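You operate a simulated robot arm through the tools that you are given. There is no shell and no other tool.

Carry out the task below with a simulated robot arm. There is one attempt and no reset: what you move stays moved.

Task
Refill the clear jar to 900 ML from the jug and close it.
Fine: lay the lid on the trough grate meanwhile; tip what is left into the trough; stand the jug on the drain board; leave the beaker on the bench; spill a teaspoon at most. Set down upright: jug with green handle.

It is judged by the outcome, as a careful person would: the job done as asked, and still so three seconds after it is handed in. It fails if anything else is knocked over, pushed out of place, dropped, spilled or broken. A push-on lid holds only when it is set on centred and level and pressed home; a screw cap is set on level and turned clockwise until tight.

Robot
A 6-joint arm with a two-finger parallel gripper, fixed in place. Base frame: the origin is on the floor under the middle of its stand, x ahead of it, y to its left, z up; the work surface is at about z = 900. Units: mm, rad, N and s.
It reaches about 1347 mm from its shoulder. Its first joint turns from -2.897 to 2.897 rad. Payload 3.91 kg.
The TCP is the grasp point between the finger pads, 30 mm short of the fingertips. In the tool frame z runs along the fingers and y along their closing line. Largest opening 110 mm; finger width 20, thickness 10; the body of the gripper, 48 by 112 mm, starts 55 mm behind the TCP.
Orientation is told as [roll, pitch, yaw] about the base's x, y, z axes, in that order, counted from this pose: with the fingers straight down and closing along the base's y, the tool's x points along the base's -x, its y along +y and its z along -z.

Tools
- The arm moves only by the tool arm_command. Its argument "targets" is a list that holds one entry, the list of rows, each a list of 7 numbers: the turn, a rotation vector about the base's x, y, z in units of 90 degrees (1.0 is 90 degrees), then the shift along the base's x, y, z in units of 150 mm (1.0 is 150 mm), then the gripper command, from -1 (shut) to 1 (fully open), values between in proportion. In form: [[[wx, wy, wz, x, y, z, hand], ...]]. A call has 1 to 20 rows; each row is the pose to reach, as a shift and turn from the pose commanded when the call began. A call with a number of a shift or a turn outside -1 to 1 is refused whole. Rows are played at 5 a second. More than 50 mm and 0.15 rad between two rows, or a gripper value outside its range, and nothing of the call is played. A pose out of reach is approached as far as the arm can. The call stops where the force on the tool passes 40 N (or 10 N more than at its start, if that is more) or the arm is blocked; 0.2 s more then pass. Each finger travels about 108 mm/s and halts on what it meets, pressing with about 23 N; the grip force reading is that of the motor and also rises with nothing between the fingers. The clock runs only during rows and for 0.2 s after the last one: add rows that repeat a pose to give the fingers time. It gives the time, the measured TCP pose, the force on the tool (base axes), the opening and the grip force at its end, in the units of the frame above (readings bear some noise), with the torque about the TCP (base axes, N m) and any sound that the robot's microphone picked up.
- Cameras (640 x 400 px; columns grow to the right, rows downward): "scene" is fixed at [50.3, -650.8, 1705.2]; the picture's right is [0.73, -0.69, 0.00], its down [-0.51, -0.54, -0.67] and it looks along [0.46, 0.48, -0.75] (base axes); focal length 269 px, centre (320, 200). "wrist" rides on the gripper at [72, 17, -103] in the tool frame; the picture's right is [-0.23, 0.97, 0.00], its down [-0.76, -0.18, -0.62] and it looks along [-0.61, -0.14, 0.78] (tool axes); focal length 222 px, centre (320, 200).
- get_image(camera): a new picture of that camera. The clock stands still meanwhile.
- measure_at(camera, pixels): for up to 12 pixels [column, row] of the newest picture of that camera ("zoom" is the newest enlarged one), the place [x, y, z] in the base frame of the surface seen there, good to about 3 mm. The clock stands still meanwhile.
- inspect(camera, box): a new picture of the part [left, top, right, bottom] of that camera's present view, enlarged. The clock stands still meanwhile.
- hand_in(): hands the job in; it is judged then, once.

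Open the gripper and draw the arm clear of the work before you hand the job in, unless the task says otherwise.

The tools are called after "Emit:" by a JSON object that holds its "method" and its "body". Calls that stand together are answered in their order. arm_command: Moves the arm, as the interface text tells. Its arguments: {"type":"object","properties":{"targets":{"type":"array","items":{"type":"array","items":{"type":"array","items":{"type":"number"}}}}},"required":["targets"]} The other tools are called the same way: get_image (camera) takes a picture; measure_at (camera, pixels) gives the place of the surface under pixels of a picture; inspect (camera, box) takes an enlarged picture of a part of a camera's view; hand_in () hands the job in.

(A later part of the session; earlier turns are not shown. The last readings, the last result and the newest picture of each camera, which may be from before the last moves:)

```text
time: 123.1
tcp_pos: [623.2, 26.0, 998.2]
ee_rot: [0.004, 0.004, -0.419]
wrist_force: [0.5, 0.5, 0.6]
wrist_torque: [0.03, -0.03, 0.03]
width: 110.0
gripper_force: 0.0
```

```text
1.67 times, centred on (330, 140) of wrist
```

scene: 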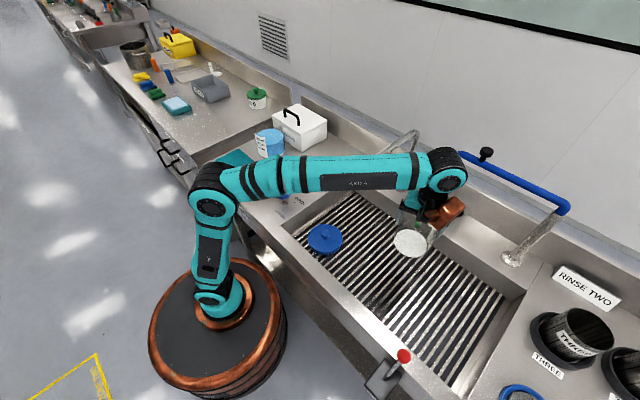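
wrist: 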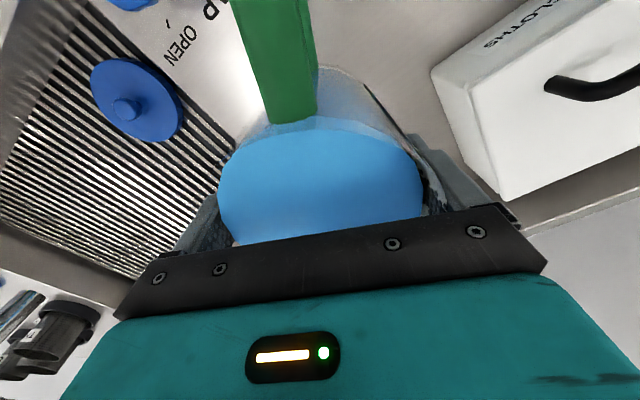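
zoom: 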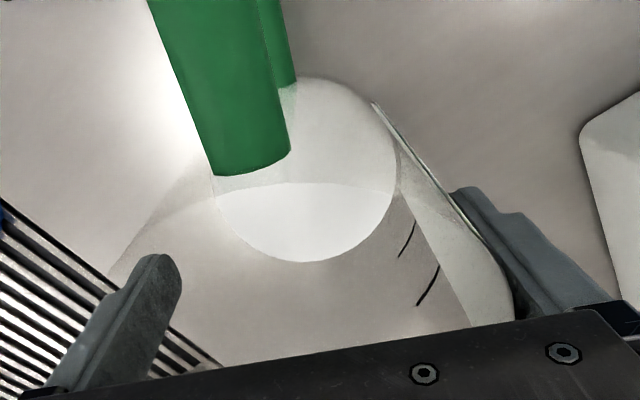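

Released and standing upright. Rising straight up slowly and checking the jug stays put.

Emit:
{"method": "arm_command", "body": {"targets": [[[0, 0, 0, 0, 0, 0.04, 1], [0, 0, 0, 0, 0, 0.1, 1], [0, 0, 0, 0, 0, 0.17, 1], [0, 0, 0, 0, 0, 0.25, 1], [0, 0, 0, 0, 0, 0.25, 1]]]}}

Emit:
{"method": "inspect", "body": {"camera": "scene", "box": [280, 120, 350, 190]}}

```text
time: 124.3
tcp_pos: [622.9, 26.1, 1035.8]
ee_rot: [0.003, 0.003, -0.418]
wrist_force: [-0.5, 0.4, 0.0]
wrist_torque: [-0.01, -0.03, -0.03]
width: 110.1
gripper_force: 0.0
```

```text
5.71 times, centred on (315, 155) of scene
```

zoom: 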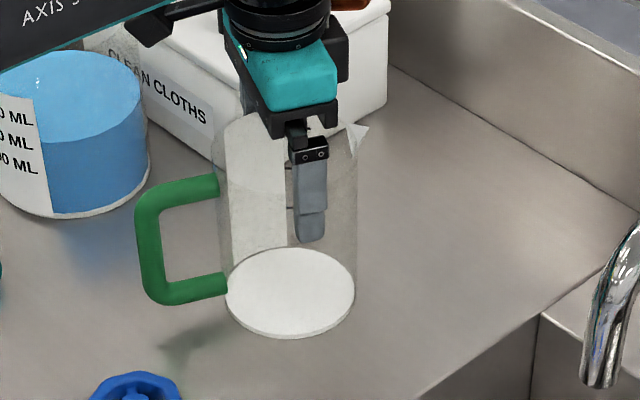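

The jug stays where it is. Rising to z≈1186, then travelling to above the lid with yaw back to 0.

Emit:
{"method": "arm_command", "body": {"targets": [[[0, 0, 0, 0, 0, 0.15, 1], [0, 0, 0, 0, 0, 0.4, 1], [0, 0, 0, 0, 0, 0.7, 1], [0, 0, 0, 0, 0, 0.92, 0.6], [0, 0, 0, 0, 0, 1.0, 0.1], [0, 0, 0, 0, 0, 1.0, 0.1]]]}}

Emit:
{"method": "arm_command", "body": {"targets": [[[0, 0, 0.04, -0.1, -0.17, 0, 0.1], [0, 0, 0.09, -0.22, -0.37, 0, 0.1], [0, 0, 0.14, -0.34, -0.57, 0, 0.1], [0, 0, 0.19, -0.46, -0.77, 0, 0.1], [0, 0, 0.24, -0.56, -0.93, 0, 0.1], [0, 0, 0.267, -0.6, -1.0, 0, 0.1]]]}}

Emit:
{"method": "arm_command", "body": {"targets": [[[0, 0, 0, -0.1, -0.17, 0, 0.1], [0, 0, 0, -0.2, -0.35, 0, 0.1], [0, 0, 0, -0.3, -0.53, 0, 0.1], [0, 0, 0, -0.39, -0.68, -0.05, 0.1], [0, 0, 0, -0.46, -0.78, -0.15, 0.1], [0, 0, 0, -0.46, -0.78, -0.4, 0.1], [0, 0, 0, -0.46, -0.78, -0.4, 0.1]]]}}

Emit:
{"method": "get_image", "body": {"camera": "wrist"}}

Emit:
{"method": "get_image", "body": {"camera": "scene"}}

```text
time: 125.7
tcp_pos: [624.0, 28.3, 1186.2]
ee_rot: [0.004, 0.003, -0.419]
wrist_force: [0.4, -0.7, 0.5]
wrist_torque: [-0.02, -0.02, 0.01]
width: 60.4
gripper_force: 0.0
```

```text
time: 127.1
tcp_pos: [531.5, -123.8, 1184.8]
ee_rot: [0.005, 0.001, 0.003]
wrist_force: [0.3, -0.1, -0.6]
wrist_torque: [-0.05, 0.01, -0.01]
width: 60.4
gripper_force: 0.1
```

```text
time: 128.7
tcp_pos: [465.1, -242.1, 1125.5]
ee_rot: [0.004, 0.002, 0.003]
wrist_force: [0.5, 0.0, 0.3]
wrist_torque: [0.0, -0.02, 0.02]
width: 60.4
gripper_force: 0.2
```

```text
taken
```

wrist: 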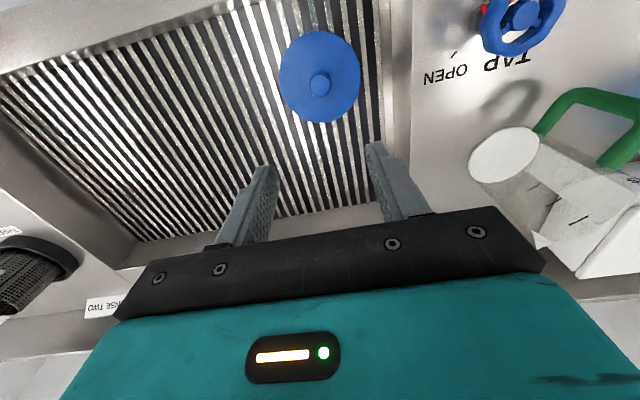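

```text
taken
```

scene: 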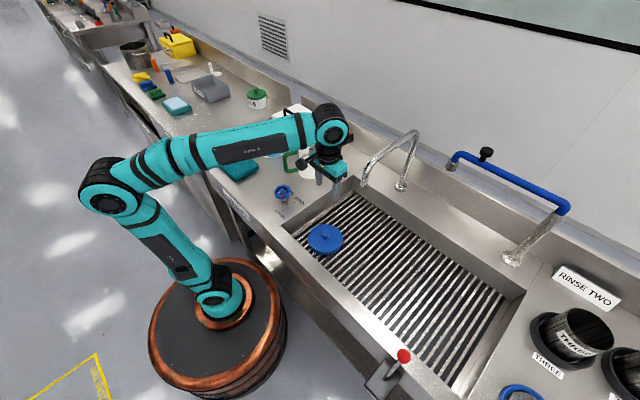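

The lid is below at wrist (320,77). I'll measure its knob again for accurate gripping.

Emit:
{"method": "inspect", "body": {"camera": "wrist", "box": [270, 20, 370, 140]}}

Emit:
{"method": "measure_at", "body": {"camera": "wrist", "pixels": [[320, 85], [311, 85], [329, 85], [320, 76], [320, 94], [281, 75], [358, 75], [320, 35], [320, 120], [290, 110], [350, 110], [350, 45]]}}

```text
3.33 times, centred on (320, 80) of wrist
```

zoom: 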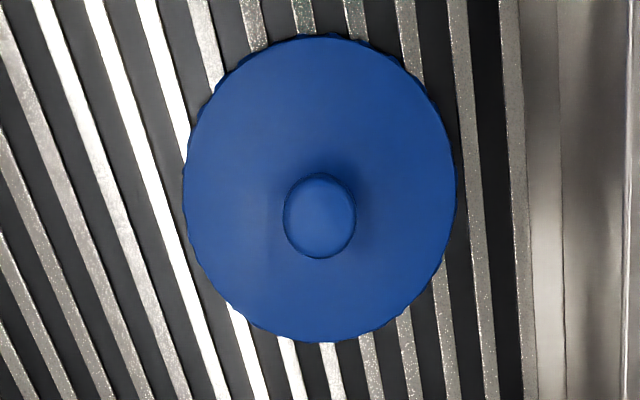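

```text
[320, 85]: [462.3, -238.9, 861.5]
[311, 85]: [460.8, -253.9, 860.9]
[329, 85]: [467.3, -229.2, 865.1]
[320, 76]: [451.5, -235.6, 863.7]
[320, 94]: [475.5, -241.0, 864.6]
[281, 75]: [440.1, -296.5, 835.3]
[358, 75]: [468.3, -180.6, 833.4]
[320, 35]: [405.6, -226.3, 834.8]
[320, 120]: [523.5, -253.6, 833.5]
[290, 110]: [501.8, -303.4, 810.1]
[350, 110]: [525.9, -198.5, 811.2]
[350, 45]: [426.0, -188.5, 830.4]
```

Knob centre ≈(463,-240.8). I'll descend to about z=985 with a slight levelling correction, then re-read the pose.

Emit:
{"method": "arm_command", "body": {"targets": [[[-0.001, 0, 0, 0, 0, -0.15, 0.1], [-0.002, -0.001, -0.001, 0, 0, -0.4, 0.1], [-0.0025, -0.0012, -0.002, 0, 0, -0.65, 0.1], [-0.0025, -0.0012, -0.002, 0, 0, -0.85, 0.1], [-0.0025, -0.0012, -0.002, 0, 0, -0.94, 0.1], [-0.0025, -0.0012, -0.002, 0, 0, -0.94, 0.1], [-0.0025, -0.0012, -0.002, 0, 0, -0.94, 0.1]]]}}

Emit:
{"method": "arm_command", "body": {"targets": [[[0, 0, 0, 0, 0, 0, 0.1]]]}}

Emit:
{"method": "arm_command", "body": {"targets": [[[0, 0, 0, 0, 0, 0, 0.1]]]}}

Emit:
{"method": "get_image", "body": {"camera": "wrist"}}

```text
time: 130.3
tcp_pos: [463.8, -241.8, 984.9]
ee_rot: [0.001, 0.001, -0.001]
wrist_force: [0.3, -0.3, -1.3]
wrist_torque: [0.0, 0.0, 0.02]
width: 60.6
gripper_force: 0.1
```

```text
time: 130.7
tcp_pos: [464.0, -241.7, 984.5]
ee_rot: [0.0, 0.0, -0.002]
wrist_force: [-0.1, -0.6, -0.4]
wrist_torque: [-0.02, -0.01, -0.02]
width: 60.3
gripper_force: 0.0
```

```text
time: 131.1
tcp_pos: [463.5, -241.3, 985.6]
ee_rot: [0.0, 0.0, -0.001]
wrist_force: [-0.1, 0.0, 0.6]
wrist_torque: [0.0, 0.01, 0.0]
width: 60.5
gripper_force: 0.1
```

```text
taken
```

wrist: 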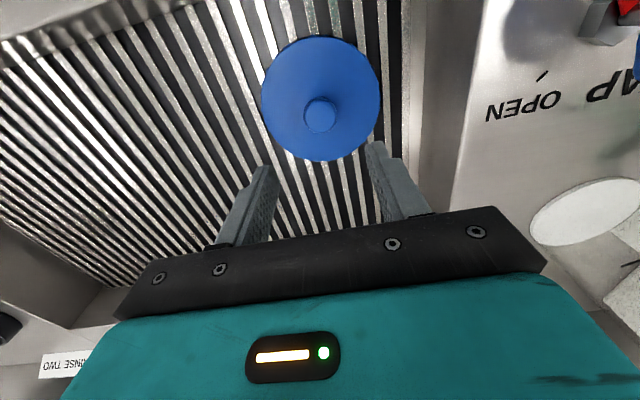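

TCP averages (463.8,-241.6). Measuring the knob once more from this height with a zoom.

Emit:
{"method": "inspect", "body": {"camera": "wrist", "box": [250, 30, 390, 170]}}

Emit:
{"method": "measure_at", "body": {"camera": "zoom", "pixels": [[320, 243], [280, 243], [360, 243], [320, 200], [320, 285], [150, 200], [490, 200], [320, 30], [325, 365], [200, 80], [450, 80], [470, 310]]}}

```text
2.86 times, centred on (320, 100) of wrist
```

zoom: 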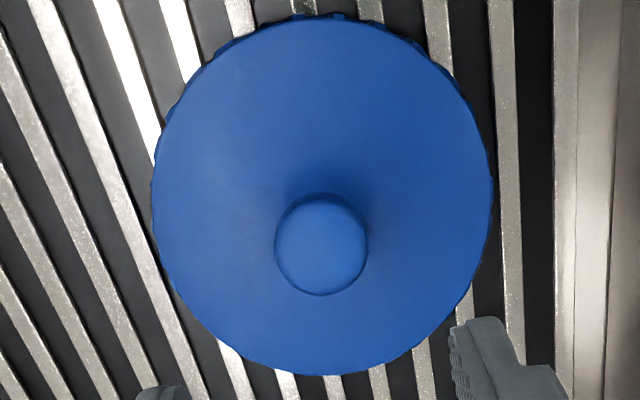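

```text
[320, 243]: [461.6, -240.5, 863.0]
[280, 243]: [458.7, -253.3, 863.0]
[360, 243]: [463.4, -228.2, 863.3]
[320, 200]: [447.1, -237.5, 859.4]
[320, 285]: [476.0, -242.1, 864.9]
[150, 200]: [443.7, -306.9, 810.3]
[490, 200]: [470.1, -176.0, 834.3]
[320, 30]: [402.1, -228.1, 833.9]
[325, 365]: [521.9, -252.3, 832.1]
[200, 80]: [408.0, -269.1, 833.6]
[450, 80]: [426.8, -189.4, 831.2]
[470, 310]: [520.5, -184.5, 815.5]
```

Lid/knob centre ≈(462.2,-240.6). I'll shift by (-1.4,+1) mm and descend to z≈873 with fingers around the knob.

Emit:
{"method": "arm_command", "body": {"targets": [[[0, 0, 0, -0.009, 0.006, -0.15, 0.1], [0, 0, 0, -0.009, 0.006, -0.35, 0.1], [0, 0, 0, -0.009, 0.006, -0.52, 0.1], [0, 0, 0, -0.009, 0.006, -0.65, 0.1], [0, 0, 0, -0.009, 0.006, -0.72, 0.1], [0, 0, 0, -0.009, 0.006, -0.75, 0.1], [0, 0, 0, -0.009, 0.006, -0.75, 0.1]]]}}

Emit:
{"method": "inspect", "body": {"camera": "scene", "box": [285, 190, 375, 260]}}

```text
time: 132.7
tcp_pos: [460.8, -241.2, 873.4]
ee_rot: [-0.001, 0.001, -0.002]
wrist_force: [-0.5, 0.5, 0.2]
wrist_torque: [0.01, 0.0, 0.0]
width: 60.4
gripper_force: 0.1
```

```text
5.71 times, centred on (330, 225) of scene
```

zoom: 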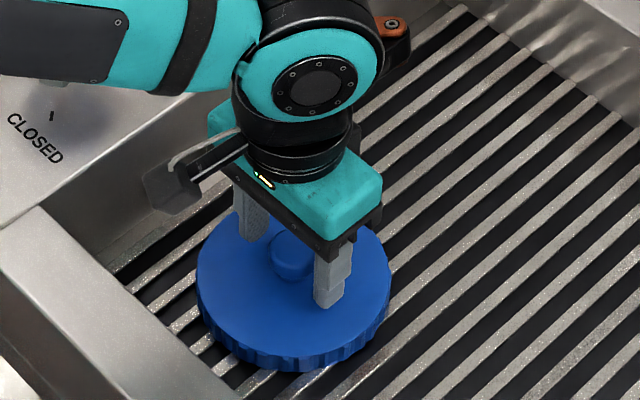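

Fingers straddle the knob. Closing on it.

Emit:
{"method": "arm_command", "body": {"targets": [[[0, 0, 0, 0, 0, 0, -0.1], [0, 0, 0, 0, 0, 0, -0.3], [0, 0, 0, 0, 0, 0, -0.45], [0, 0, 0, 0, 0, 0, -0.7], [0, 0, 0, 0, 0, 0, -1], [0, 0, 0, 0, 0, 0, -1], [0, 0, 0, 0, 0, 0, -1]]]}}

Emit:
{"method": "arm_command", "body": {"targets": [[[0, 0, 0, 0, 0, 0.03, -1], [0, 0, 0, 0, 0, 0.1, -1], [0, 0, 0, 0, 0, 0.25, -1], [0, 0, 0, 0, 0, 0.5, -1], [0, 0, 0, 0, 0, 0.75, -1], [0, 0, 0, 0, 0, 1.0, -1], [0, 0, 0, 0, 0, 1.0, -1]]]}}

Emit:
{"method": "inspect", "body": {"camera": "scene", "box": [285, 160, 375, 260]}}

```text
time: 134.3
tcp_pos: [461.0, -241.6, 873.1]
ee_rot: [0.001, 0.0, -0.002]
wrist_force: [1.6, -0.7, 0.3]
wrist_torque: [-0.03, -0.02, 0.0]
width: 32.5
gripper_force: 23.2
```

```text
time: 135.9
tcp_pos: [463.9, -240.7, 1023.1]
ee_rot: [0.0, 0.001, -0.002]
wrist_force: [0.5, -0.1, -0.3]
wrist_torque: [0.01, 0.01, -0.02]
width: 32.4
gripper_force: 22.9
```

```text
4.00 times, centred on (330, 210) of scene
```

zoom: 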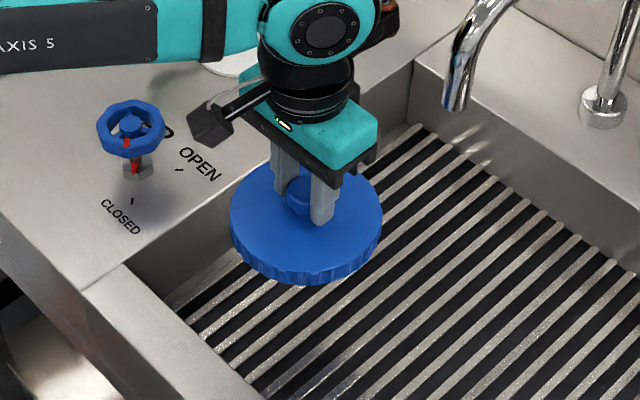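

The lid is held level. I'll raise it and travel to about (580,64,1200), from where the wrist camera can see the jar mouth beside the lid.

Emit:
{"method": "arm_command", "body": {"targets": [[[0, 0, 0, 0, 0, 0.25, -1], [0, 0, 0, 0, 0, 0.5, -1], [0, 0, 0, 0, 0, 0.75, -1], [0, 0, 0, 0, 0, 1.0, -1]]]}}

Emit:
{"method": "arm_command", "body": {"targets": [[[0, 0, 0, 0.08, 0.2, 0.06, -1], [0, 0, 0, 0.16, 0.4, 0.12, -1], [0, 0, 0, 0.24, 0.6, 0.18, -1], [0, 0, 0, 0.32, 0.8, 0.18, -1], [0, 0, 0, 0.39, 1.0, 0.18, -1]]]}}

Emit:
{"method": "arm_command", "body": {"targets": [[[0, 0, 0, 0.08, 0.2, 0, -1], [0, 0, 0, 0.16, 0.4, 0, -1], [0, 0, 0, 0.24, 0.6, 0, -1], [0, 0, 0, 0.32, 0.8, 0, -1], [0, 0, 0, 0.39, 1.0, 0, -1], [0, 0, 0, 0.39, 1.0, 0, -1]]]}}

Emit:
{"method": "get_image", "body": {"camera": "wrist"}}

```text
time: 136.9
tcp_pos: [462.5, -240.9, 1171.8]
ee_rot: [-0.001, 0.002, -0.002]
wrist_force: [-0.8, 0.0, -0.5]
wrist_torque: [0.0, 0.04, 0.03]
width: 32.3
gripper_force: 22.7
```

```text
time: 138.1
tcp_pos: [520.1, -90.2, 1198.4]
ee_rot: [0.0, 0.0, -0.004]
wrist_force: [-0.7, -0.1, -0.6]
wrist_torque: [-0.01, -0.01, 0.02]
width: 32.1
gripper_force: 23.3
```

```text
time: 139.5
tcp_pos: [578.3, 62.1, 1197.8]
ee_rot: [-0.001, 0.0, -0.001]
wrist_force: [0.3, 0.5, -0.3]
wrist_torque: [0.01, -0.01, -0.01]
width: 32.2
gripper_force: 22.7
```

```text
taken
```

wrist: 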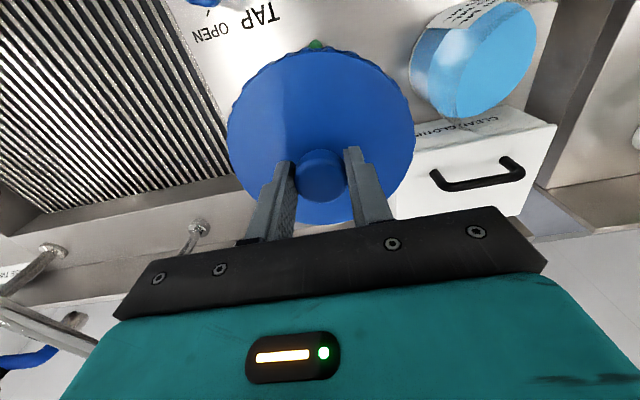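

The jar mouth shows at upper right (485,60). Zooming there to find the rim.

Emit:
{"method": "inspect", "body": {"camera": "wrist", "box": [400, 0, 560, 140]}}

```text
2.86 times, centred on (480, 70) of wrist
```

zoom: 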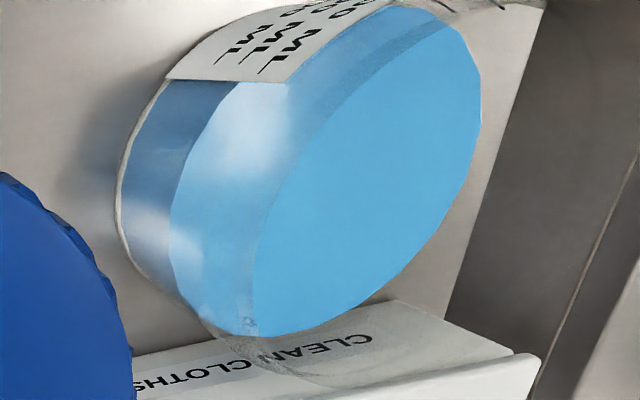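

The glass rim is faint, but the water surface is concentric with the jar. I'll measure points just inside the water-surface edge and fit the centre.

Emit:
{"method": "measure_at", "body": {"camera": "zoom", "pixels": [[436, 20], [470, 60], [476, 110], [445, 200], [400, 262], [345, 308], [295, 328], [265, 310], [260, 255], [290, 170], [340, 90], [390, 40]]}}

Emit:
{"method": "measure_at", "body": {"camera": "zoom", "pixels": [[370, 170], [440, 17], [474, 70], [470, 140], [425, 235], [375, 288], [320, 322], [275, 325], [262, 280], [270, 210], [315, 120], [365, 60]]}}

```text
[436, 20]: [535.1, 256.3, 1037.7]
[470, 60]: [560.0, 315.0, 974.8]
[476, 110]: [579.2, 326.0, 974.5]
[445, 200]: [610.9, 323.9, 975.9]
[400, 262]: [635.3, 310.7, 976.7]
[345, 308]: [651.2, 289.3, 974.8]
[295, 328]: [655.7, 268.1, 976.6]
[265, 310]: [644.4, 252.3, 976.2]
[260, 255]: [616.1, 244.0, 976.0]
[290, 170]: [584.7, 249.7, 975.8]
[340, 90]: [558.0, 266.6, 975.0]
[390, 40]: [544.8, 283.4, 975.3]
```

```text
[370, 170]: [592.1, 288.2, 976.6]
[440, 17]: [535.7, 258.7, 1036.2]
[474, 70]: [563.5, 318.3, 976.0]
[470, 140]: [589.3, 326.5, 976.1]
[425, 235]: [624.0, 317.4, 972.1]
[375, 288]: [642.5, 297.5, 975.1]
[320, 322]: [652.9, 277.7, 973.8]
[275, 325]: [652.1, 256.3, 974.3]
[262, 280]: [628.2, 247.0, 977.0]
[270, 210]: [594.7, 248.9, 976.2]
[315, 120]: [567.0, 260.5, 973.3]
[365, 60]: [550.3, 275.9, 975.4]
```

Fitted jar centre is (593.2,265.1), same as the original lid centre. Now I'll measure where the held lid sits relative to the TCP.

Emit:
{"method": "measure_at", "body": {"camera": "wrist", "pixels": [[235, 140], [409, 140], [322, 50], [260, 75], [385, 75], [233, 110], [411, 115], [290, 215], [300, 219], [320, 160], [320, 152], [348, 219]]}}

Emit:
{"method": "arm_command", "body": {"targets": [[[0, 0, 0, 0, 0, 0, -1]]]}}

Emit:
{"method": "arm_command", "body": {"targets": [[[0, 0, 0, 0, 0, 0, -1]]]}}

```text
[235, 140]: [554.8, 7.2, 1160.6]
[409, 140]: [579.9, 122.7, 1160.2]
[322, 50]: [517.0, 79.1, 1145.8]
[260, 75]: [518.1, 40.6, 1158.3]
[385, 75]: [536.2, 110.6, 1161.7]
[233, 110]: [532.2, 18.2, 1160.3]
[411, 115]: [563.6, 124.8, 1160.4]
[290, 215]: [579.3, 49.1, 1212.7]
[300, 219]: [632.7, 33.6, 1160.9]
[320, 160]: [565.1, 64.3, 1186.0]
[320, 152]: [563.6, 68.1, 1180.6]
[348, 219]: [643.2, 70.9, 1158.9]
```

```text
time: 139.9
tcp_pos: [577.3, 61.8, 1197.6]
ee_rot: [-0.001, -0.001, -0.002]
wrist_force: [0.0, -0.7, 0.1]
wrist_torque: [-0.01, 0.03, 0.0]
width: 32.2
gripper_force: 22.7
```

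```text
time: 140.3
tcp_pos: [577.4, 61.5, 1197.9]
ee_rot: [-0.002, 0.0, -0.001]
wrist_force: [-1.0, -0.7, -0.9]
wrist_torque: [0.03, 0.0, 0.01]
width: 32.6
gripper_force: 22.8
```

TCP averages (577.7,61.8); the lid centre is about (+0.5,+1.1) mm from it. Target TCP ≈(592.9,264.6). Moving over the jar in two stages at z≈1198.

Emit:
{"method": "arm_command", "body": {"targets": [[[0, 0, 0, 0.02, 0.2, 0, -1], [0, 0, 0, 0.04, 0.4, 0, -1], [0, 0, 0, 0.06, 0.6, 0, -1], [0, 0, 0, 0.08, 0.8, 0, -1], [0, 0, 0, 0.1, 1.0, 0, -1]]]}}

Emit:
{"method": "arm_command", "body": {"targets": [[[0, 0, 0, 0, 0.18, 0, -1], [0, 0, 0, 0, 0.3, 0, -1], [0, 0, 0, 0.001, 0.352, 0, -1], [0, 0, 0, 0.001, 0.352, 0, -1], [0, 0, 0, 0.001, 0.352, 0, -1]]]}}

Emit:
{"method": "arm_command", "body": {"targets": [[[0, 0, 0, 0, 0, 0, -1]]]}}

Emit:
{"method": "arm_command", "body": {"targets": [[[0, 0, 0, 0, 0, 0, -1]]]}}

Emit:
{"method": "inspect", "body": {"camera": "scene", "box": [235, 70, 315, 160]}}

```text
time: 141.5
tcp_pos: [596.3, 209.6, 1200.7]
ee_rot: [0.0, 0.001, -0.002]
wrist_force: [-0.1, -0.2, 0.1]
wrist_torque: [0.0, -0.07, -0.01]
width: 32.2
gripper_force: 22.7
```

```text
time: 142.7
tcp_pos: [594.5, 263.7, 1200.2]
ee_rot: [0.0, -0.001, -0.001]
wrist_force: [0.1, 0.3, 0.5]
wrist_torque: [-0.05, 0.0, 0.01]
width: 32.2
gripper_force: 22.9
```

```text
time: 143.1
tcp_pos: [595.3, 262.7, 1200.7]
ee_rot: [0.001, -0.001, -0.003]
wrist_force: [-0.5, -0.5, -0.1]
wrist_torque: [-0.05, 0.02, 0.02]
width: 32.2
gripper_force: 22.9
```

```text
time: 143.5
tcp_pos: [594.7, 263.5, 1200.6]
ee_rot: [-0.001, 0.0, -0.001]
wrist_force: [0.3, -0.6, 0.1]
wrist_torque: [-0.06, -0.01, -0.01]
width: 32.3
gripper_force: 23.3
```

```text
4.44 times, centred on (275, 115) of scene
```

zoom: 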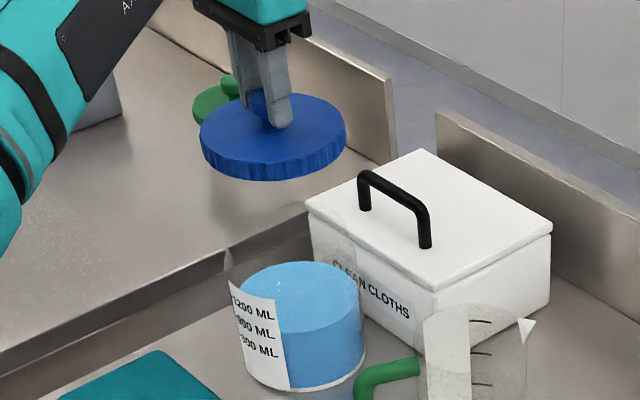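

TCP now averages (594.8,263.3), a little off the plan. I'll verify the lid's position directly from the scene camera by measuring its rim and the jar's water edge.

Emit:
{"method": "inspect", "body": {"camera": "scene", "box": [250, 80, 300, 125]}}

Emit:
{"method": "measure_at", "body": {"camera": "zoom", "pixels": [[170, 205], [410, 200], [215, 260], [270, 283], [320, 285], [370, 265], [175, 170], [400, 165], [380, 145], [200, 235], [395, 235], [220, 145]]}}

```text
8.89 times, centred on (275, 102) of scene
```

zoom: 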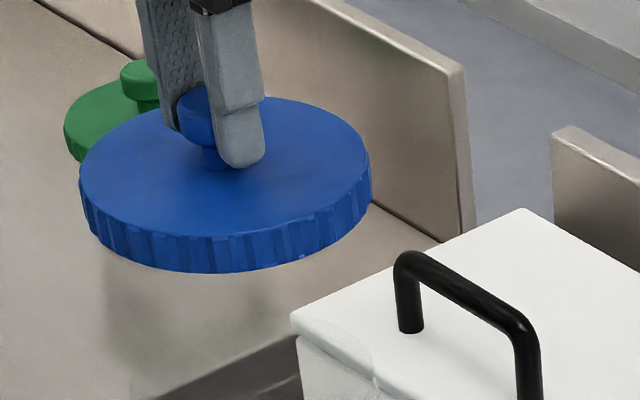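

```text
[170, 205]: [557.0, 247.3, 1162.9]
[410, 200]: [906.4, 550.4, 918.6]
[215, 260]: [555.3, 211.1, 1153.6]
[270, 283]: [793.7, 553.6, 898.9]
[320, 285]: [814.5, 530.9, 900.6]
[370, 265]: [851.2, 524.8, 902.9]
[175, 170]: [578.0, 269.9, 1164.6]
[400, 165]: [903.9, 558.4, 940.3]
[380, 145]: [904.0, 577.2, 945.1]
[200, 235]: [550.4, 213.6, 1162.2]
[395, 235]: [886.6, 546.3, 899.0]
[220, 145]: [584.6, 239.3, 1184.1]
```

Now measuring just inside the lid's top edge, whose ellipse spans (80..371, 95..236) in this zoom.

Emit:
{"method": "measure_at", "body": {"camera": "zoom", "pixels": [[85, 175], [105, 207], [150, 228], [200, 234], [250, 231], [300, 218], [345, 193], [367, 165], [352, 135], [320, 112], [285, 100], [100, 145]]}}

Emit:
{"method": "inspect", "body": {"camera": "scene", "box": [250, 118, 300, 163]}}

```text
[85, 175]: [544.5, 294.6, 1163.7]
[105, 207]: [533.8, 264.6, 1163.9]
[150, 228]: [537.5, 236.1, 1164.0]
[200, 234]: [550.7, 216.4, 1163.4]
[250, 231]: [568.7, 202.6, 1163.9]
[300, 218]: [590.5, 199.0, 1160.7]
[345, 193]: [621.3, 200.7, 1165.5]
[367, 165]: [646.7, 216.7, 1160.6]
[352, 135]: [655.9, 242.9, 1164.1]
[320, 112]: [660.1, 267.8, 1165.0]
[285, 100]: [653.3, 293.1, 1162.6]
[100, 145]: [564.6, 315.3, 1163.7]
```

```text
8.89 times, centred on (275, 140) of scene
```

zoom: 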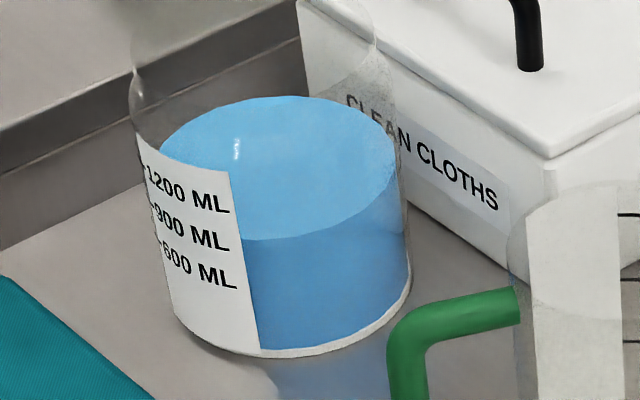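

Scene-camera fit puts the lid at ≈(597.3,260.3). I'll measure the jar's water-surface edge with the same camera so that the comparison is like-for-like.

Emit:
{"method": "measure_at", "body": {"camera": "zoom", "pixels": [[168, 142], [200, 119], [240, 104], [290, 100], [340, 110], [378, 131], [391, 160], [375, 188], [340, 217], [300, 233], [255, 236], [280, 170]]}}

Emit:
{"method": "measure_at", "body": {"camera": "zoom", "pixels": [[172, 146], [205, 121], [245, 106], [285, 102], [335, 111], [372, 130], [387, 155], [370, 188], [335, 216], [295, 231], [260, 233], [185, 133]]}}

```text
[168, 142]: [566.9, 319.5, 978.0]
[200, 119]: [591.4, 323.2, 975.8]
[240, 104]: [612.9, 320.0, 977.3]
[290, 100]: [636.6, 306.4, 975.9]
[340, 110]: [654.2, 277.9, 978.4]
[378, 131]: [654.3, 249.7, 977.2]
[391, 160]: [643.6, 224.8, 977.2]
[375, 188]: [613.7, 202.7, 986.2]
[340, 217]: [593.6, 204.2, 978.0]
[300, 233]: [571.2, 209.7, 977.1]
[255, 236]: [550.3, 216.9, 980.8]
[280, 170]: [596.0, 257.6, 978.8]
```

```text
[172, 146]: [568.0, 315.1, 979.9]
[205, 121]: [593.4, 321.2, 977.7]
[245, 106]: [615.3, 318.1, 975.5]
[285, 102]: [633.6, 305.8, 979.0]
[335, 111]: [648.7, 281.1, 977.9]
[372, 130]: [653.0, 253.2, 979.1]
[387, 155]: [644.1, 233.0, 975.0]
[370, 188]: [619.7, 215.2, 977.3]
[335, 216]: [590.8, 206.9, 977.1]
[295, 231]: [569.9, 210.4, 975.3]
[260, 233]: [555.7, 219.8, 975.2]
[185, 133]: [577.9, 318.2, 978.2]
```

Same-camera comparison says the lid is about +2 mm in x and 1–3 mm low in y relative to the jar axis. I'll correct by (-2.2,+1.8) mm and descend to just above the rim (TCP z≈1125).

Emit:
{"method": "arm_command", "body": {"targets": [[[0, 0, 0, -0.008, 0.006, -0.05, -1], [0, 0, 0, -0.015, 0.012, -0.15, -1], [0, 0, 0, -0.015, 0.012, -0.28, -1], [0, 0, 0, -0.015, 0.012, -0.4, -1], [0, 0, 0, -0.015, 0.012, -0.48, -1], [0, 0, 0, -0.015, 0.012, -0.5, -1], [0, 0, 0, -0.015, 0.012, -0.5, -1]]]}}

Emit:
{"method": "arm_command", "body": {"targets": [[[0, 0, 0, 0, 0, 0, -1]]]}}

Emit:
{"method": "arm_command", "body": {"targets": [[[0, 0, 0, 0, 0, 0, -1]]]}}

Emit:
{"method": "inspect", "body": {"camera": "scene", "box": [248, 95, 298, 140]}}

```text
time: 145.1
tcp_pos: [592.6, 263.5, 1125.3]
ee_rot: [0.0, 0.0, -0.002]
wrist_force: [-0.8, -0.1, -0.1]
wrist_torque: [-0.01, -0.01, 0.0]
width: 32.5
gripper_force: 23.7
```

```text
time: 145.5
tcp_pos: [591.5, 263.5, 1124.4]
ee_rot: [0.0, -0.001, -0.001]
wrist_force: [0.5, 0.8, -0.3]
wrist_torque: [-0.01, 0.04, 0.02]
width: 32.4
gripper_force: 23.3
```

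```text
time: 145.9
tcp_pos: [592.2, 263.0, 1123.6]
ee_rot: [0.0, 0.0, -0.002]
wrist_force: [-0.4, -0.1, -0.4]
wrist_torque: [0.01, 0.0, 0.01]
width: 32.3
gripper_force: 23.1
```

```text
8.89 times, centred on (273, 118) of scene
```

zoom: 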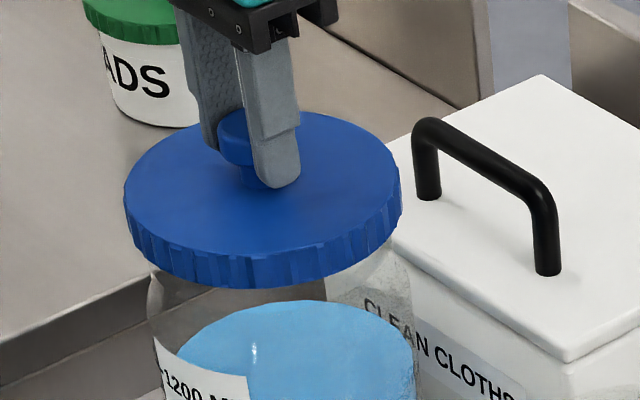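

TCP now ≈(592.1,263.3,1124). I'll fit the lid's circle again at this height from the scene camera.

Emit:
{"method": "measure_at", "body": {"camera": "zoom", "pixels": [[130, 205], [150, 233], [190, 250], [240, 256], [290, 250], [340, 233], [380, 207], [395, 180], [380, 150], [345, 127], [312, 117], [150, 167]]}}

Emit:
{"method": "measure_at", "body": {"camera": "zoom", "pixels": [[133, 200], [155, 230], [195, 247], [245, 253], [295, 247], [345, 229], [382, 203], [393, 176], [376, 150], [340, 127], [305, 117], [160, 160]]}}

```text
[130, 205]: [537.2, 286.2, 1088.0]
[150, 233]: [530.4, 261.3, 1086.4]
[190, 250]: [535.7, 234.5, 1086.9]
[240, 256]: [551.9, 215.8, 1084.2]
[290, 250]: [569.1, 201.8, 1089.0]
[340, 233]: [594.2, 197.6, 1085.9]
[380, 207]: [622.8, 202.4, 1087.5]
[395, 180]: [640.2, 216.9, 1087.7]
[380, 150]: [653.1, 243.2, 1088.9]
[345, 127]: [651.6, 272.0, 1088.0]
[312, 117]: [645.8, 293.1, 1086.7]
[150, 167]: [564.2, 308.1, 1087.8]
```

```text
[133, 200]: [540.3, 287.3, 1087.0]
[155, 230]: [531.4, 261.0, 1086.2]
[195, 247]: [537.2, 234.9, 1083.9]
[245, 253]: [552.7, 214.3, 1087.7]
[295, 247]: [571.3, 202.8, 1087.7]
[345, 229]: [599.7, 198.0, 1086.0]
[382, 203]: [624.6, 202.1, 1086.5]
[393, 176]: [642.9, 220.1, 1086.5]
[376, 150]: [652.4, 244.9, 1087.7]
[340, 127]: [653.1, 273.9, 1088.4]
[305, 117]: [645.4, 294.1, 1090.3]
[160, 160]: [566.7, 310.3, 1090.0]
```

Image silhouettes show the lid laterally aligned with the jar within ~1–2 mm. I'll descend gently, feeling for early rim contact, first to TCP z≈1110.

Emit:
{"method": "arm_command", "body": {"targets": [[[0, 0, 0, 0.004, 0.006, -0.03, -1], [0, 0, 0, 0.004, 0.006, -0.06, -1], [0, 0, 0, 0.004, 0.006, -0.08, -1], [0, 0, 0, 0.004, 0.006, -0.1, -1], [0, 0, 0, 0.004, 0.006, -0.1, -1]]]}}

Emit:
{"method": "inspect", "body": {"camera": "scene", "box": [248, 100, 298, 145]}}

```text
time: 147.1
tcp_pos: [592.6, 264.6, 1109.4]
ee_rot: [0.0, 0.001, -0.002]
wrist_force: [-0.1, 0.0, 0.2]
wrist_torque: [-0.02, -0.01, 0.02]
width: 32.2
gripper_force: 23.7
```

```text
8.89 times, centred on (273, 122) of scene
```

zoom: 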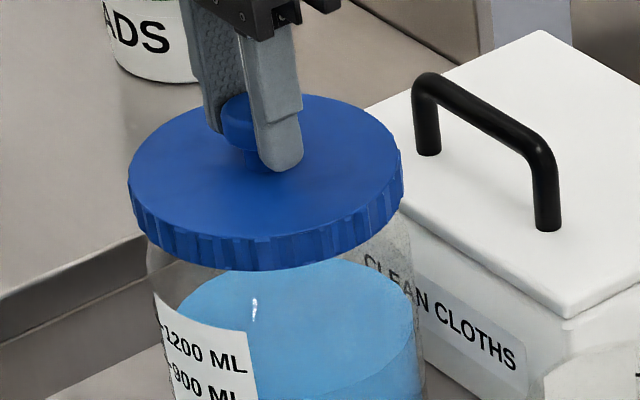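

No contact yet at 1109. Going down in about 1.5 mm steps to 1102, reading forces.

Emit:
{"method": "arm_command", "body": {"targets": [[[0, 0, 0, 0, 0, -0.01, -1], [0, 0, 0, 0, 0, -0.02, -1], [0, 0, 0, 0, 0, -0.03, -1], [0, 0, 0, 0, 0, -0.03, -1]]]}}

Emit:
{"method": "arm_command", "body": {"targets": [[[0, 0, 0, 0, 0, -0.01, -1], [0, 0, 0, 0, 0, -0.02, -1], [0, 0, 0, 0, 0, -0.02, -1]]]}}

```text
time: 148.1
tcp_pos: [591.5, 266.2, 1105.7]
ee_rot: [0.0, 0.002, -0.002]
wrist_force: [0.2, -0.7, -0.9]
wrist_torque: [-0.02, -0.01, 0.02]
width: 32.3
gripper_force: 23.2
```

```text
time: 148.9
tcp_pos: [593.6, 264.7, 1101.9]
ee_rot: [-0.001, 0.001, -0.001]
wrist_force: [0.9, -0.3, -0.4]
wrist_torque: [-0.01, -0.02, 0.0]
width: 32.3
gripper_force: 22.8
```

Still free at 1102, so the skirt is passing around the neck. Continuing down in 1.5 mm steps.

Emit:
{"method": "arm_command", "body": {"targets": [[[0, 0, 0, 0, 0, -0.01, -1], [0, 0, 0, 0, 0, -0.02, -1], [0, 0, 0, 0, 0, -0.02, -1]]]}}

Emit:
{"method": "arm_command", "body": {"targets": [[[0, 0, 0, 0, 0, -0.01, -1], [0, 0, 0, 0, 0, -0.02, -1], [0, 0, 0, 0, 0, -0.02, -1]]]}}

```text
time: 149.7
tcp_pos: [592.5, 265.1, 1099.4]
ee_rot: [0.001, 0.002, 0.0]
wrist_force: [0.5, -0.5, -0.6]
wrist_torque: [0.02, 0.03, 0.02]
width: 32.0
gripper_force: 22.8
```

```text
time: 150.5
tcp_pos: [593.5, 265.3, 1096.8]
ee_rot: [0.0, 0.002, -0.001]
wrist_force: [0.2, -0.2, -0.3]
wrist_torque: [-0.02, -0.01, 0.01]
width: 32.2
gripper_force: 22.9
```

Free at 1096.8 with no side forces: well centred. Continuing to the seat.

Emit:
{"method": "arm_command", "body": {"targets": [[[0, 0, 0, 0, 0, -0.007, -1], [0, 0, 0, 0, 0, -0.013, -1], [0, 0, 0, 0, 0, -0.013, -1]]]}}

Emit:
{"method": "arm_command", "body": {"targets": [[[0, 0, 0, 0, 0, -0.007, -1], [0, 0, 0, 0, 0, -0.013, -1], [0, 0, 0, 0, 0, -0.013, -1]]]}}

```text
time: 151.3
tcp_pos: [592.8, 263.9, 1094.5]
ee_rot: [0.001, 0.0, -0.002]
wrist_force: [1.5, 0.5, -0.5]
wrist_torque: [0.02, 0.02, 0.01]
width: 32.4
gripper_force: 23.3
```

```text
time: 152.1
tcp_pos: [592.7, 265.5, 1092.6]
ee_rot: [0.0, -0.003, -0.002]
wrist_force: [3.4, 1.4, 20.0]
wrist_torque: [0.05, -0.15, -0.04]
width: 32.4
gripper_force: 23.1
heard: snap
```

A snap was heard at TCP z≈1092.6 with 20 N, the original seated height. I'll press just slightly more to be sure it is home, then inspect.

Emit:
{"method": "arm_command", "body": {"targets": [[[0, 0, 0, 0, 0, -0.003, -1], [0, 0, 0, 0, 0, -0.005, -1], [0, 0, 0, 0, 0, -0.005, -1], [0, 0, 0, 0, 0, -0.005, -1]]]}}

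Emit:
{"method": "inspect", "body": {"camera": "scene", "box": [245, 105, 300, 162]}}

```text
time: 153.1
tcp_pos: [592.2, 265.3, 1091.5]
ee_rot: [-0.001, 0.001, -0.001]
wrist_force: [2.7, 0.4, 25.7]
wrist_torque: [0.07, -0.15, -0.05]
width: 32.2
gripper_force: 23.0
```

```text
7.02 times, centred on (272, 134) of scene
```

zoom: 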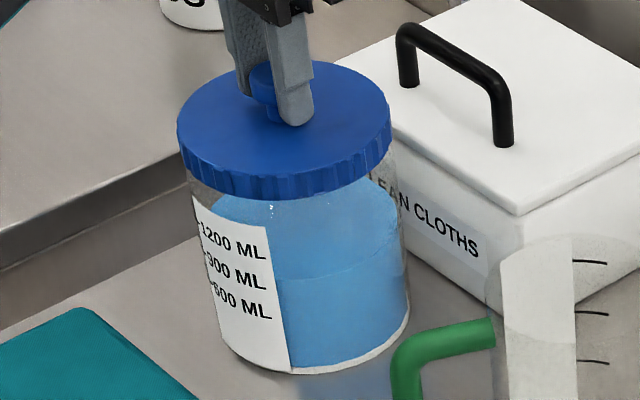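

The lid sits as it did at the start, level, with 26 N pressing. I'll unload most of the press force, then open the fingers slowly.

Emit:
{"method": "arm_command", "body": {"targets": [[[0, 0, 0, 0, 0, 0.006, -1], [0, 0, 0, 0, 0, 0.012, -1], [0, 0, 0, 0, 0, 0.017, -1], [0, 0, 0, 0, 0, 0.017, -1]]]}}

```text
time: 154.1
tcp_pos: [592.9, 265.3, 1093.1]
ee_rot: [0.0, 0.002, -0.001]
wrist_force: [-0.6, -0.4, 0.0]
wrist_torque: [0.02, -0.01, -0.03]
width: 32.1
gripper_force: 23.1
heard: snap
```

A second snap came as I unloaded, so the slight upward pull probably freed the lid again. I'll press down again to re-seat it and this time release while still pressing.

Emit:
{"method": "arm_command", "body": {"targets": [[[0, 0, 0, 0, 0, -0.006, -1], [0, 0, 0, 0, 0, -0.012, -1], [0, 0, 0, 0, 0, -0.018, -1], [0, 0, 0, 0, 0, -0.018, -1]]]}}

```text
time: 155.1
tcp_pos: [592.3, 265.7, 1092.9]
ee_rot: [0.0, -0.001, -0.001]
wrist_force: [1.3, -0.3, 0.0]
wrist_torque: [0.0, 0.04, 0.05]
width: 32.6
gripper_force: 22.7
```

Force reads zero at z≈1092.9, so something shifted. Looking at the lid and fingers closely before continuing.

Emit:
{"method": "inspect", "body": {"camera": "scene", "box": [250, 95, 295, 140]}}

Emit:
{"method": "arm_command", "body": {"targets": [[[0, 0, 0, 0, 0, 0, -1]]]}}

Emit:
{"method": "arm_command", "body": {"targets": [[[0, 0, 0, 0, 0, 0, -1]]]}}

```text
8.89 times, centred on (272, 118) of scene
```

zoom: 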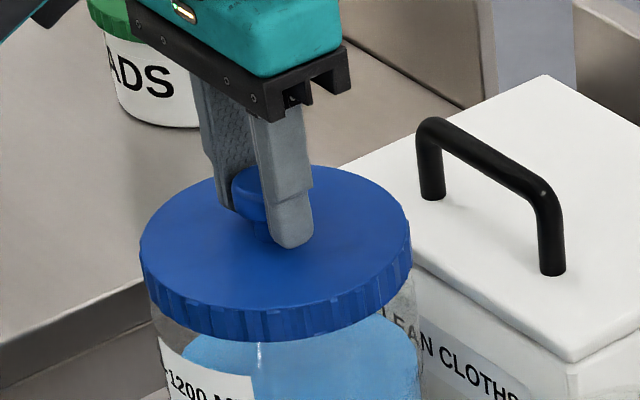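

```text
time: 155.5
tcp_pos: [592.5, 264.7, 1091.7]
ee_rot: [0.0, -0.001, -0.002]
wrist_force: [0.1, -0.3, -0.8]
wrist_torque: [0.02, 0.02, 0.03]
width: 32.4
gripper_force: 23.1
```

```text
time: 155.9
tcp_pos: [592.5, 265.4, 1092.0]
ee_rot: [0.003, -0.001, -0.002]
wrist_force: [-0.3, -1.2, -0.2]
wrist_torque: [0.0, -0.02, 0.02]
width: 32.3
gripper_force: 23.1
```

True height ≈1092.2 with no load: the lid is just above its seat. Pressing down in 0.75 mm steps.

Emit:
{"method": "arm_command", "body": {"targets": [[[0, 0, 0, 0, 0, -0.005, -1], [0, 0, 0, 0, 0, -0.005, -1]]]}}

Emit:
{"method": "arm_command", "body": {"targets": [[[0, 0, 0, 0, 0, -0.005, -1], [0, 0, 0, 0, 0, -0.005, -1]]]}}

```text
time: 156.5
tcp_pos: [592.3, 264.8, 1090.9]
ee_rot: [0.001, 0.001, -0.002]
wrist_force: [-0.4, 0.1, -0.2]
wrist_torque: [0.01, -0.02, 0.0]
width: 32.6
gripper_force: 22.9
```

```text
time: 157.1
tcp_pos: [592.0, 265.1, 1089.2]
ee_rot: [0.0, 0.001, -0.002]
wrist_force: [0.4, 0.0, 2.2]
wrist_torque: [0.0, 0.05, -0.06]
width: 32.4
gripper_force: 22.8
```

Contact is starting at 1089.2 (the fingers had slid a bit down the knob while pressing). Continuing to press in small steps.

Emit:
{"method": "arm_command", "body": {"targets": [[[0, 0, 0, 0, 0, -0.004, -1], [0, 0, 0, 0, 0, -0.004, -1]]]}}

Emit:
{"method": "arm_command", "body": {"targets": [[[0, 0, 0, 0, 0, -0.004, -1], [0, 0, 0, 0, 0, -0.004, -1]]]}}

```text
time: 157.7
tcp_pos: [590.6, 265.3, 1090.1]
ee_rot: [0.001, 0.002, -0.002]
wrist_force: [2.8, 0.3, 11.3]
wrist_torque: [0.02, 0.02, -0.01]
width: 32.4
gripper_force: 22.9
```

```text
time: 158.3
tcp_pos: [593.4, 263.9, 1088.5]
ee_rot: [0.0, 0.0, 0.0]
wrist_force: [4.8, -0.5, 25.4]
wrist_torque: [-0.02, -0.12, -0.02]
width: 32.4
gripper_force: 22.7
```

25 N again at 1088.5 but no snap this time. I'll measure the lid's top height now against the original ≈1055.

Emit:
{"method": "inspect", "body": {"camera": "scene", "box": [250, 98, 295, 143]}}

Emit:
{"method": "measure_at", "body": {"camera": "zoom", "pixels": [[160, 210], [200, 240], [250, 255], [300, 260], [350, 235], [390, 205], [370, 180], [340, 165], [180, 190], [220, 260], [330, 230], [380, 220]]}}

Emit:
{"method": "get_image", "body": {"camera": "wrist"}}

```text
8.89 times, centred on (272, 120) of scene
```

zoom: 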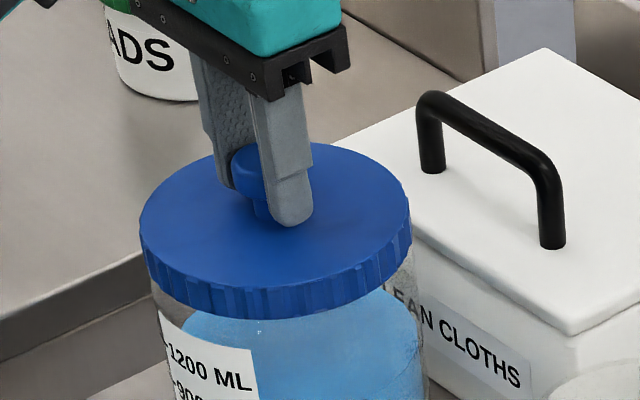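

```text
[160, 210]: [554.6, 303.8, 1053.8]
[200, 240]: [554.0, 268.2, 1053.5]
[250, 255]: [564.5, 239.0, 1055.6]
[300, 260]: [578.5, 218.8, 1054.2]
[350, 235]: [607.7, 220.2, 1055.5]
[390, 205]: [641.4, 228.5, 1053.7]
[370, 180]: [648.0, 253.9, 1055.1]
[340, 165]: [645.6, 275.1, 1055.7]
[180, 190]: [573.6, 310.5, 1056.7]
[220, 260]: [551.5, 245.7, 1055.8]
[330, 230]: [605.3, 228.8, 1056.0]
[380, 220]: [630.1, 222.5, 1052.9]
```

```text
taken
```

wrist: 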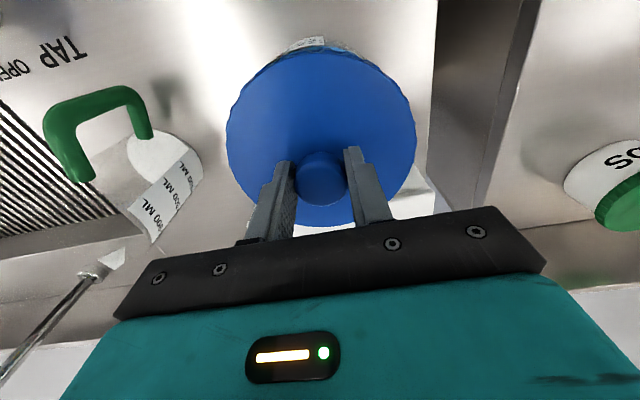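

The lid top is at z≈1054.9, same as originally, but I can't be sure it's latched. I'll open the fingers now while still pressing, then press from above on the knob with closed fingers so that withdrawing can't pull it up.

Emit:
{"method": "arm_command", "body": {"targets": [[[0, 0, 0, 0, 0, 0, -0.3], [0, 0, 0, 0, 0, 0, 0], [0, 0, 0, 0, 0, 0, 0.1], [0, 0, 0, 0, 0, 0, 0.1]]]}}

Emit:
{"method": "inspect", "body": {"camera": "scene", "box": [250, 98, 295, 143]}}

```text
time: 159.3
tcp_pos: [593.5, 265.5, 1087.8]
ee_rot: [0.0, 0.002, -0.003]
wrist_force: [-0.6, 0.1, -0.4]
wrist_torque: [0.0, -0.01, 0.01]
width: 60.4
gripper_force: 0.1
heard: snap
```

```text
8.89 times, centred on (272, 120) of scene
```

zoom: 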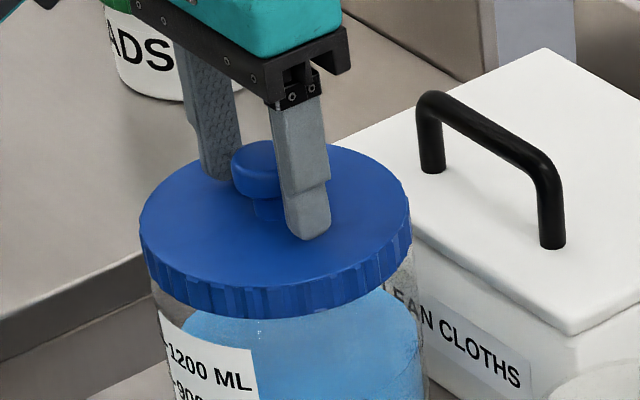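

Another snap sounded as the grip let go while pressing, which fits the lid latching as it re-centred. I'll rise, close the fingers, and press firmly straight down on the knob top to make sure it is home.

Emit:
{"method": "arm_command", "body": {"targets": [[[0, 0, 0, 0, 0, 0.05, 0.1], [0, 0, 0, 0, 0, 0.15, 0.1], [0, 0, 0, 0, 0, 0.28, 0.1], [0, 0, 0, 0, 0, 0.35, -0.5], [0, 0, 0, 0, 0, 0.35, -1], [0, 0, 0, 0, 0, 0.35, -1], [0, 0, 0, 0, 0, 0.35, -1]]]}}

Emit:
{"method": "inspect", "body": {"camera": "scene", "box": [250, 90, 295, 135]}}

Emit:
{"method": "inspect", "body": {"camera": "wrist", "box": [220, 40, 420, 220]}}

```text
time: 160.9
tcp_pos: [592.6, 264.7, 1141.7]
ee_rot: [0.001, -0.002, -0.003]
wrist_force: [0.1, 0.4, -0.7]
wrist_torque: [0.01, 0.01, 0.0]
width: 0.3
gripper_force: 22.9
```

```text
8.89 times, centred on (272, 112) of scene
```

zoom: 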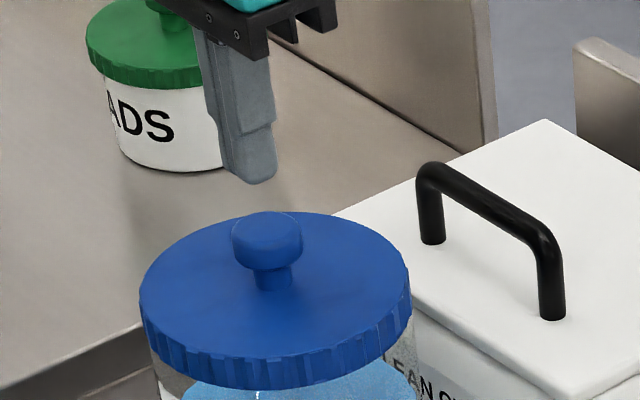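

```text
2.22 times, centred on (320, 130) of wrist
```

zoom: 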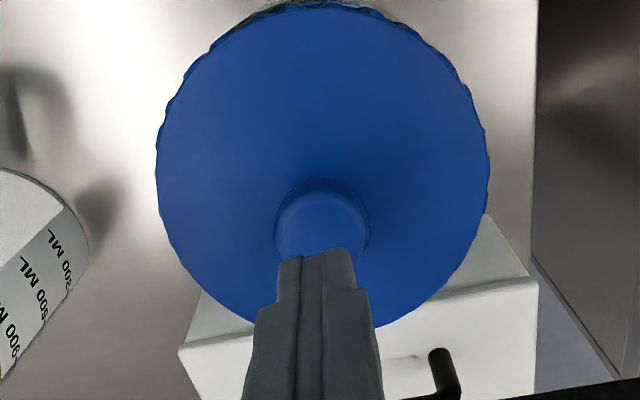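

The lid is freely on the jar. Measuring its level and centre now (scene zoom has been replaced by the wrist zoom, so I re-inspect the scene).

Emit:
{"method": "inspect", "body": {"camera": "scene", "box": [248, 100, 293, 145]}}

Emit:
{"method": "measure_at", "body": {"camera": "zoom", "pixels": [[165, 210], [180, 245], [220, 265], [270, 272], [330, 262], [385, 235], [415, 205], [410, 170], [370, 145], [330, 135], [200, 160], [280, 145]]}}

Emit:
{"method": "measure_at", "body": {"camera": "wrist", "pixels": [[250, 90], [395, 90], [320, 45], [270, 60], [370, 60], [255, 130], [390, 140], [310, 125], [330, 122], [290, 140], [350, 170], [300, 170]]}}

```text
8.89 times, centred on (270, 122) of scene
```

zoom: 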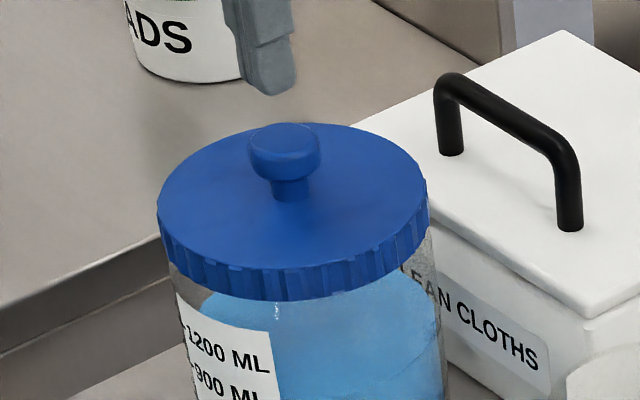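

```text
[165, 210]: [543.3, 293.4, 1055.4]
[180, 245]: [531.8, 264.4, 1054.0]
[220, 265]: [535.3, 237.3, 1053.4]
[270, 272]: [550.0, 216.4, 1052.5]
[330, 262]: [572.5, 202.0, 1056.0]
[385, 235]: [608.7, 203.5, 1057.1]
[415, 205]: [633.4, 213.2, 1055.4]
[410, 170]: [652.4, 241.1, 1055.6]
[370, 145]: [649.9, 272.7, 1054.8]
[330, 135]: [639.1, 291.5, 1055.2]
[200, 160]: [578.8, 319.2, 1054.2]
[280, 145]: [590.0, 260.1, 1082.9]
```

```text
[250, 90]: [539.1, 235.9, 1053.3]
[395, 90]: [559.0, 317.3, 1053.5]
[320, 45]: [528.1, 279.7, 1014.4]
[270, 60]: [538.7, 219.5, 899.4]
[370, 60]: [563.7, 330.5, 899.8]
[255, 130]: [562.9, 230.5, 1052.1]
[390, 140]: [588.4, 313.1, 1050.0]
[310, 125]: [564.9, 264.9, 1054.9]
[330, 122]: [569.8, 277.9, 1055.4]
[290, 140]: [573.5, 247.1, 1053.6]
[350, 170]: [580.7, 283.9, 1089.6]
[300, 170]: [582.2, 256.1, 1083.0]
```

The lid is level (all points z≈1055, same as originally) and centred. Now I'll press down on the knob with the closed fingertips: first to just above contact.

Emit:
{"method": "arm_command", "body": {"targets": [[[0, 0, 0, 0, 0, -0.06, -1], [0, 0, 0, 0, 0, -0.12, -1], [0, 0, 0, 0, 0, -0.15, -1], [0, 0, 0, 0, 0, -0.15, -1]]]}}

Emit:
{"method": "arm_command", "body": {"targets": [[[0, 0, 0, 0, 0, -0.007, -1], [0, 0, 0, 0, 0, -0.014, -1], [0, 0, 0, 0, 0, -0.014, -1]]]}}

```text
time: 161.9
tcp_pos: [592.4, 265.6, 1119.1]
ee_rot: [0.0, 0.0, -0.001]
wrist_force: [-0.2, -0.5, 0.0]
wrist_torque: [0.01, 0.03, -0.04]
width: 0.0
gripper_force: 22.9
```

```text
time: 162.7
tcp_pos: [592.2, 265.1, 1116.8]
ee_rot: [-0.001, -0.001, -0.001]
wrist_force: [0.4, -0.7, 0.0]
wrist_torque: [0.02, 0.0, 0.01]
width: 0.1
gripper_force: 22.9
```

No contact yet at 1116.8. Stepping down further in small steps.

Emit:
{"method": "arm_command", "body": {"targets": [[[0, 0, 0, 0, 0, -0.005, -1], [0, 0, 0, 0, 0, -0.01, -1], [0, 0, 0, 0, 0, -0.01, -1]]]}}

Emit:
{"method": "arm_command", "body": {"targets": [[[0, 0, 0, 0, 0, -0.004, -1], [0, 0, 0, 0, 0, -0.004, -1]]]}}

```text
time: 163.5
tcp_pos: [592.5, 265.7, 1115.5]
ee_rot: [0.0, -0.001, -0.002]
wrist_force: [-0.7, -0.2, 0.9]
wrist_torque: [-0.01, 0.03, -0.01]
width: 0.0
gripper_force: 23.4
```

```text
time: 164.1
tcp_pos: [592.7, 264.8, 1114.3]
ee_rot: [-0.001, 0.002, -0.001]
wrist_force: [-0.6, -0.6, 0.4]
wrist_torque: [0.02, -0.01, 0.01]
width: 0.0
gripper_force: 23.2
```

Still free at 1114.3; continuing in 0.6 mm steps until contact builds.

Emit:
{"method": "arm_command", "body": {"targets": [[[0, 0, 0, 0, 0, -0.004, -1], [0, 0, 0, 0, 0, -0.008, -1], [0, 0, 0, 0, 0, -0.008, -1]]]}}

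Emit:
{"method": "arm_command", "body": {"targets": [[[0, 0, 0, 0, 0, -0.004, -1], [0, 0, 0, 0, 0, -0.004, -1]]]}}

```text
time: 164.9
tcp_pos: [592.1, 264.5, 1113.7]
ee_rot: [-0.001, -0.001, -0.002]
wrist_force: [2.7, 2.5, 9.3]
wrist_torque: [0.05, -0.1, 0.0]
width: 0.0
gripper_force: 22.6
```

```text
time: 165.5
tcp_pos: [592.7, 264.9, 1113.7]
ee_rot: [0.0, 0.0, -0.002]
wrist_force: [0.9, 1.9, 13.2]
wrist_torque: [0.07, -0.04, 0.02]
width: 0.0
gripper_force: 22.8
```

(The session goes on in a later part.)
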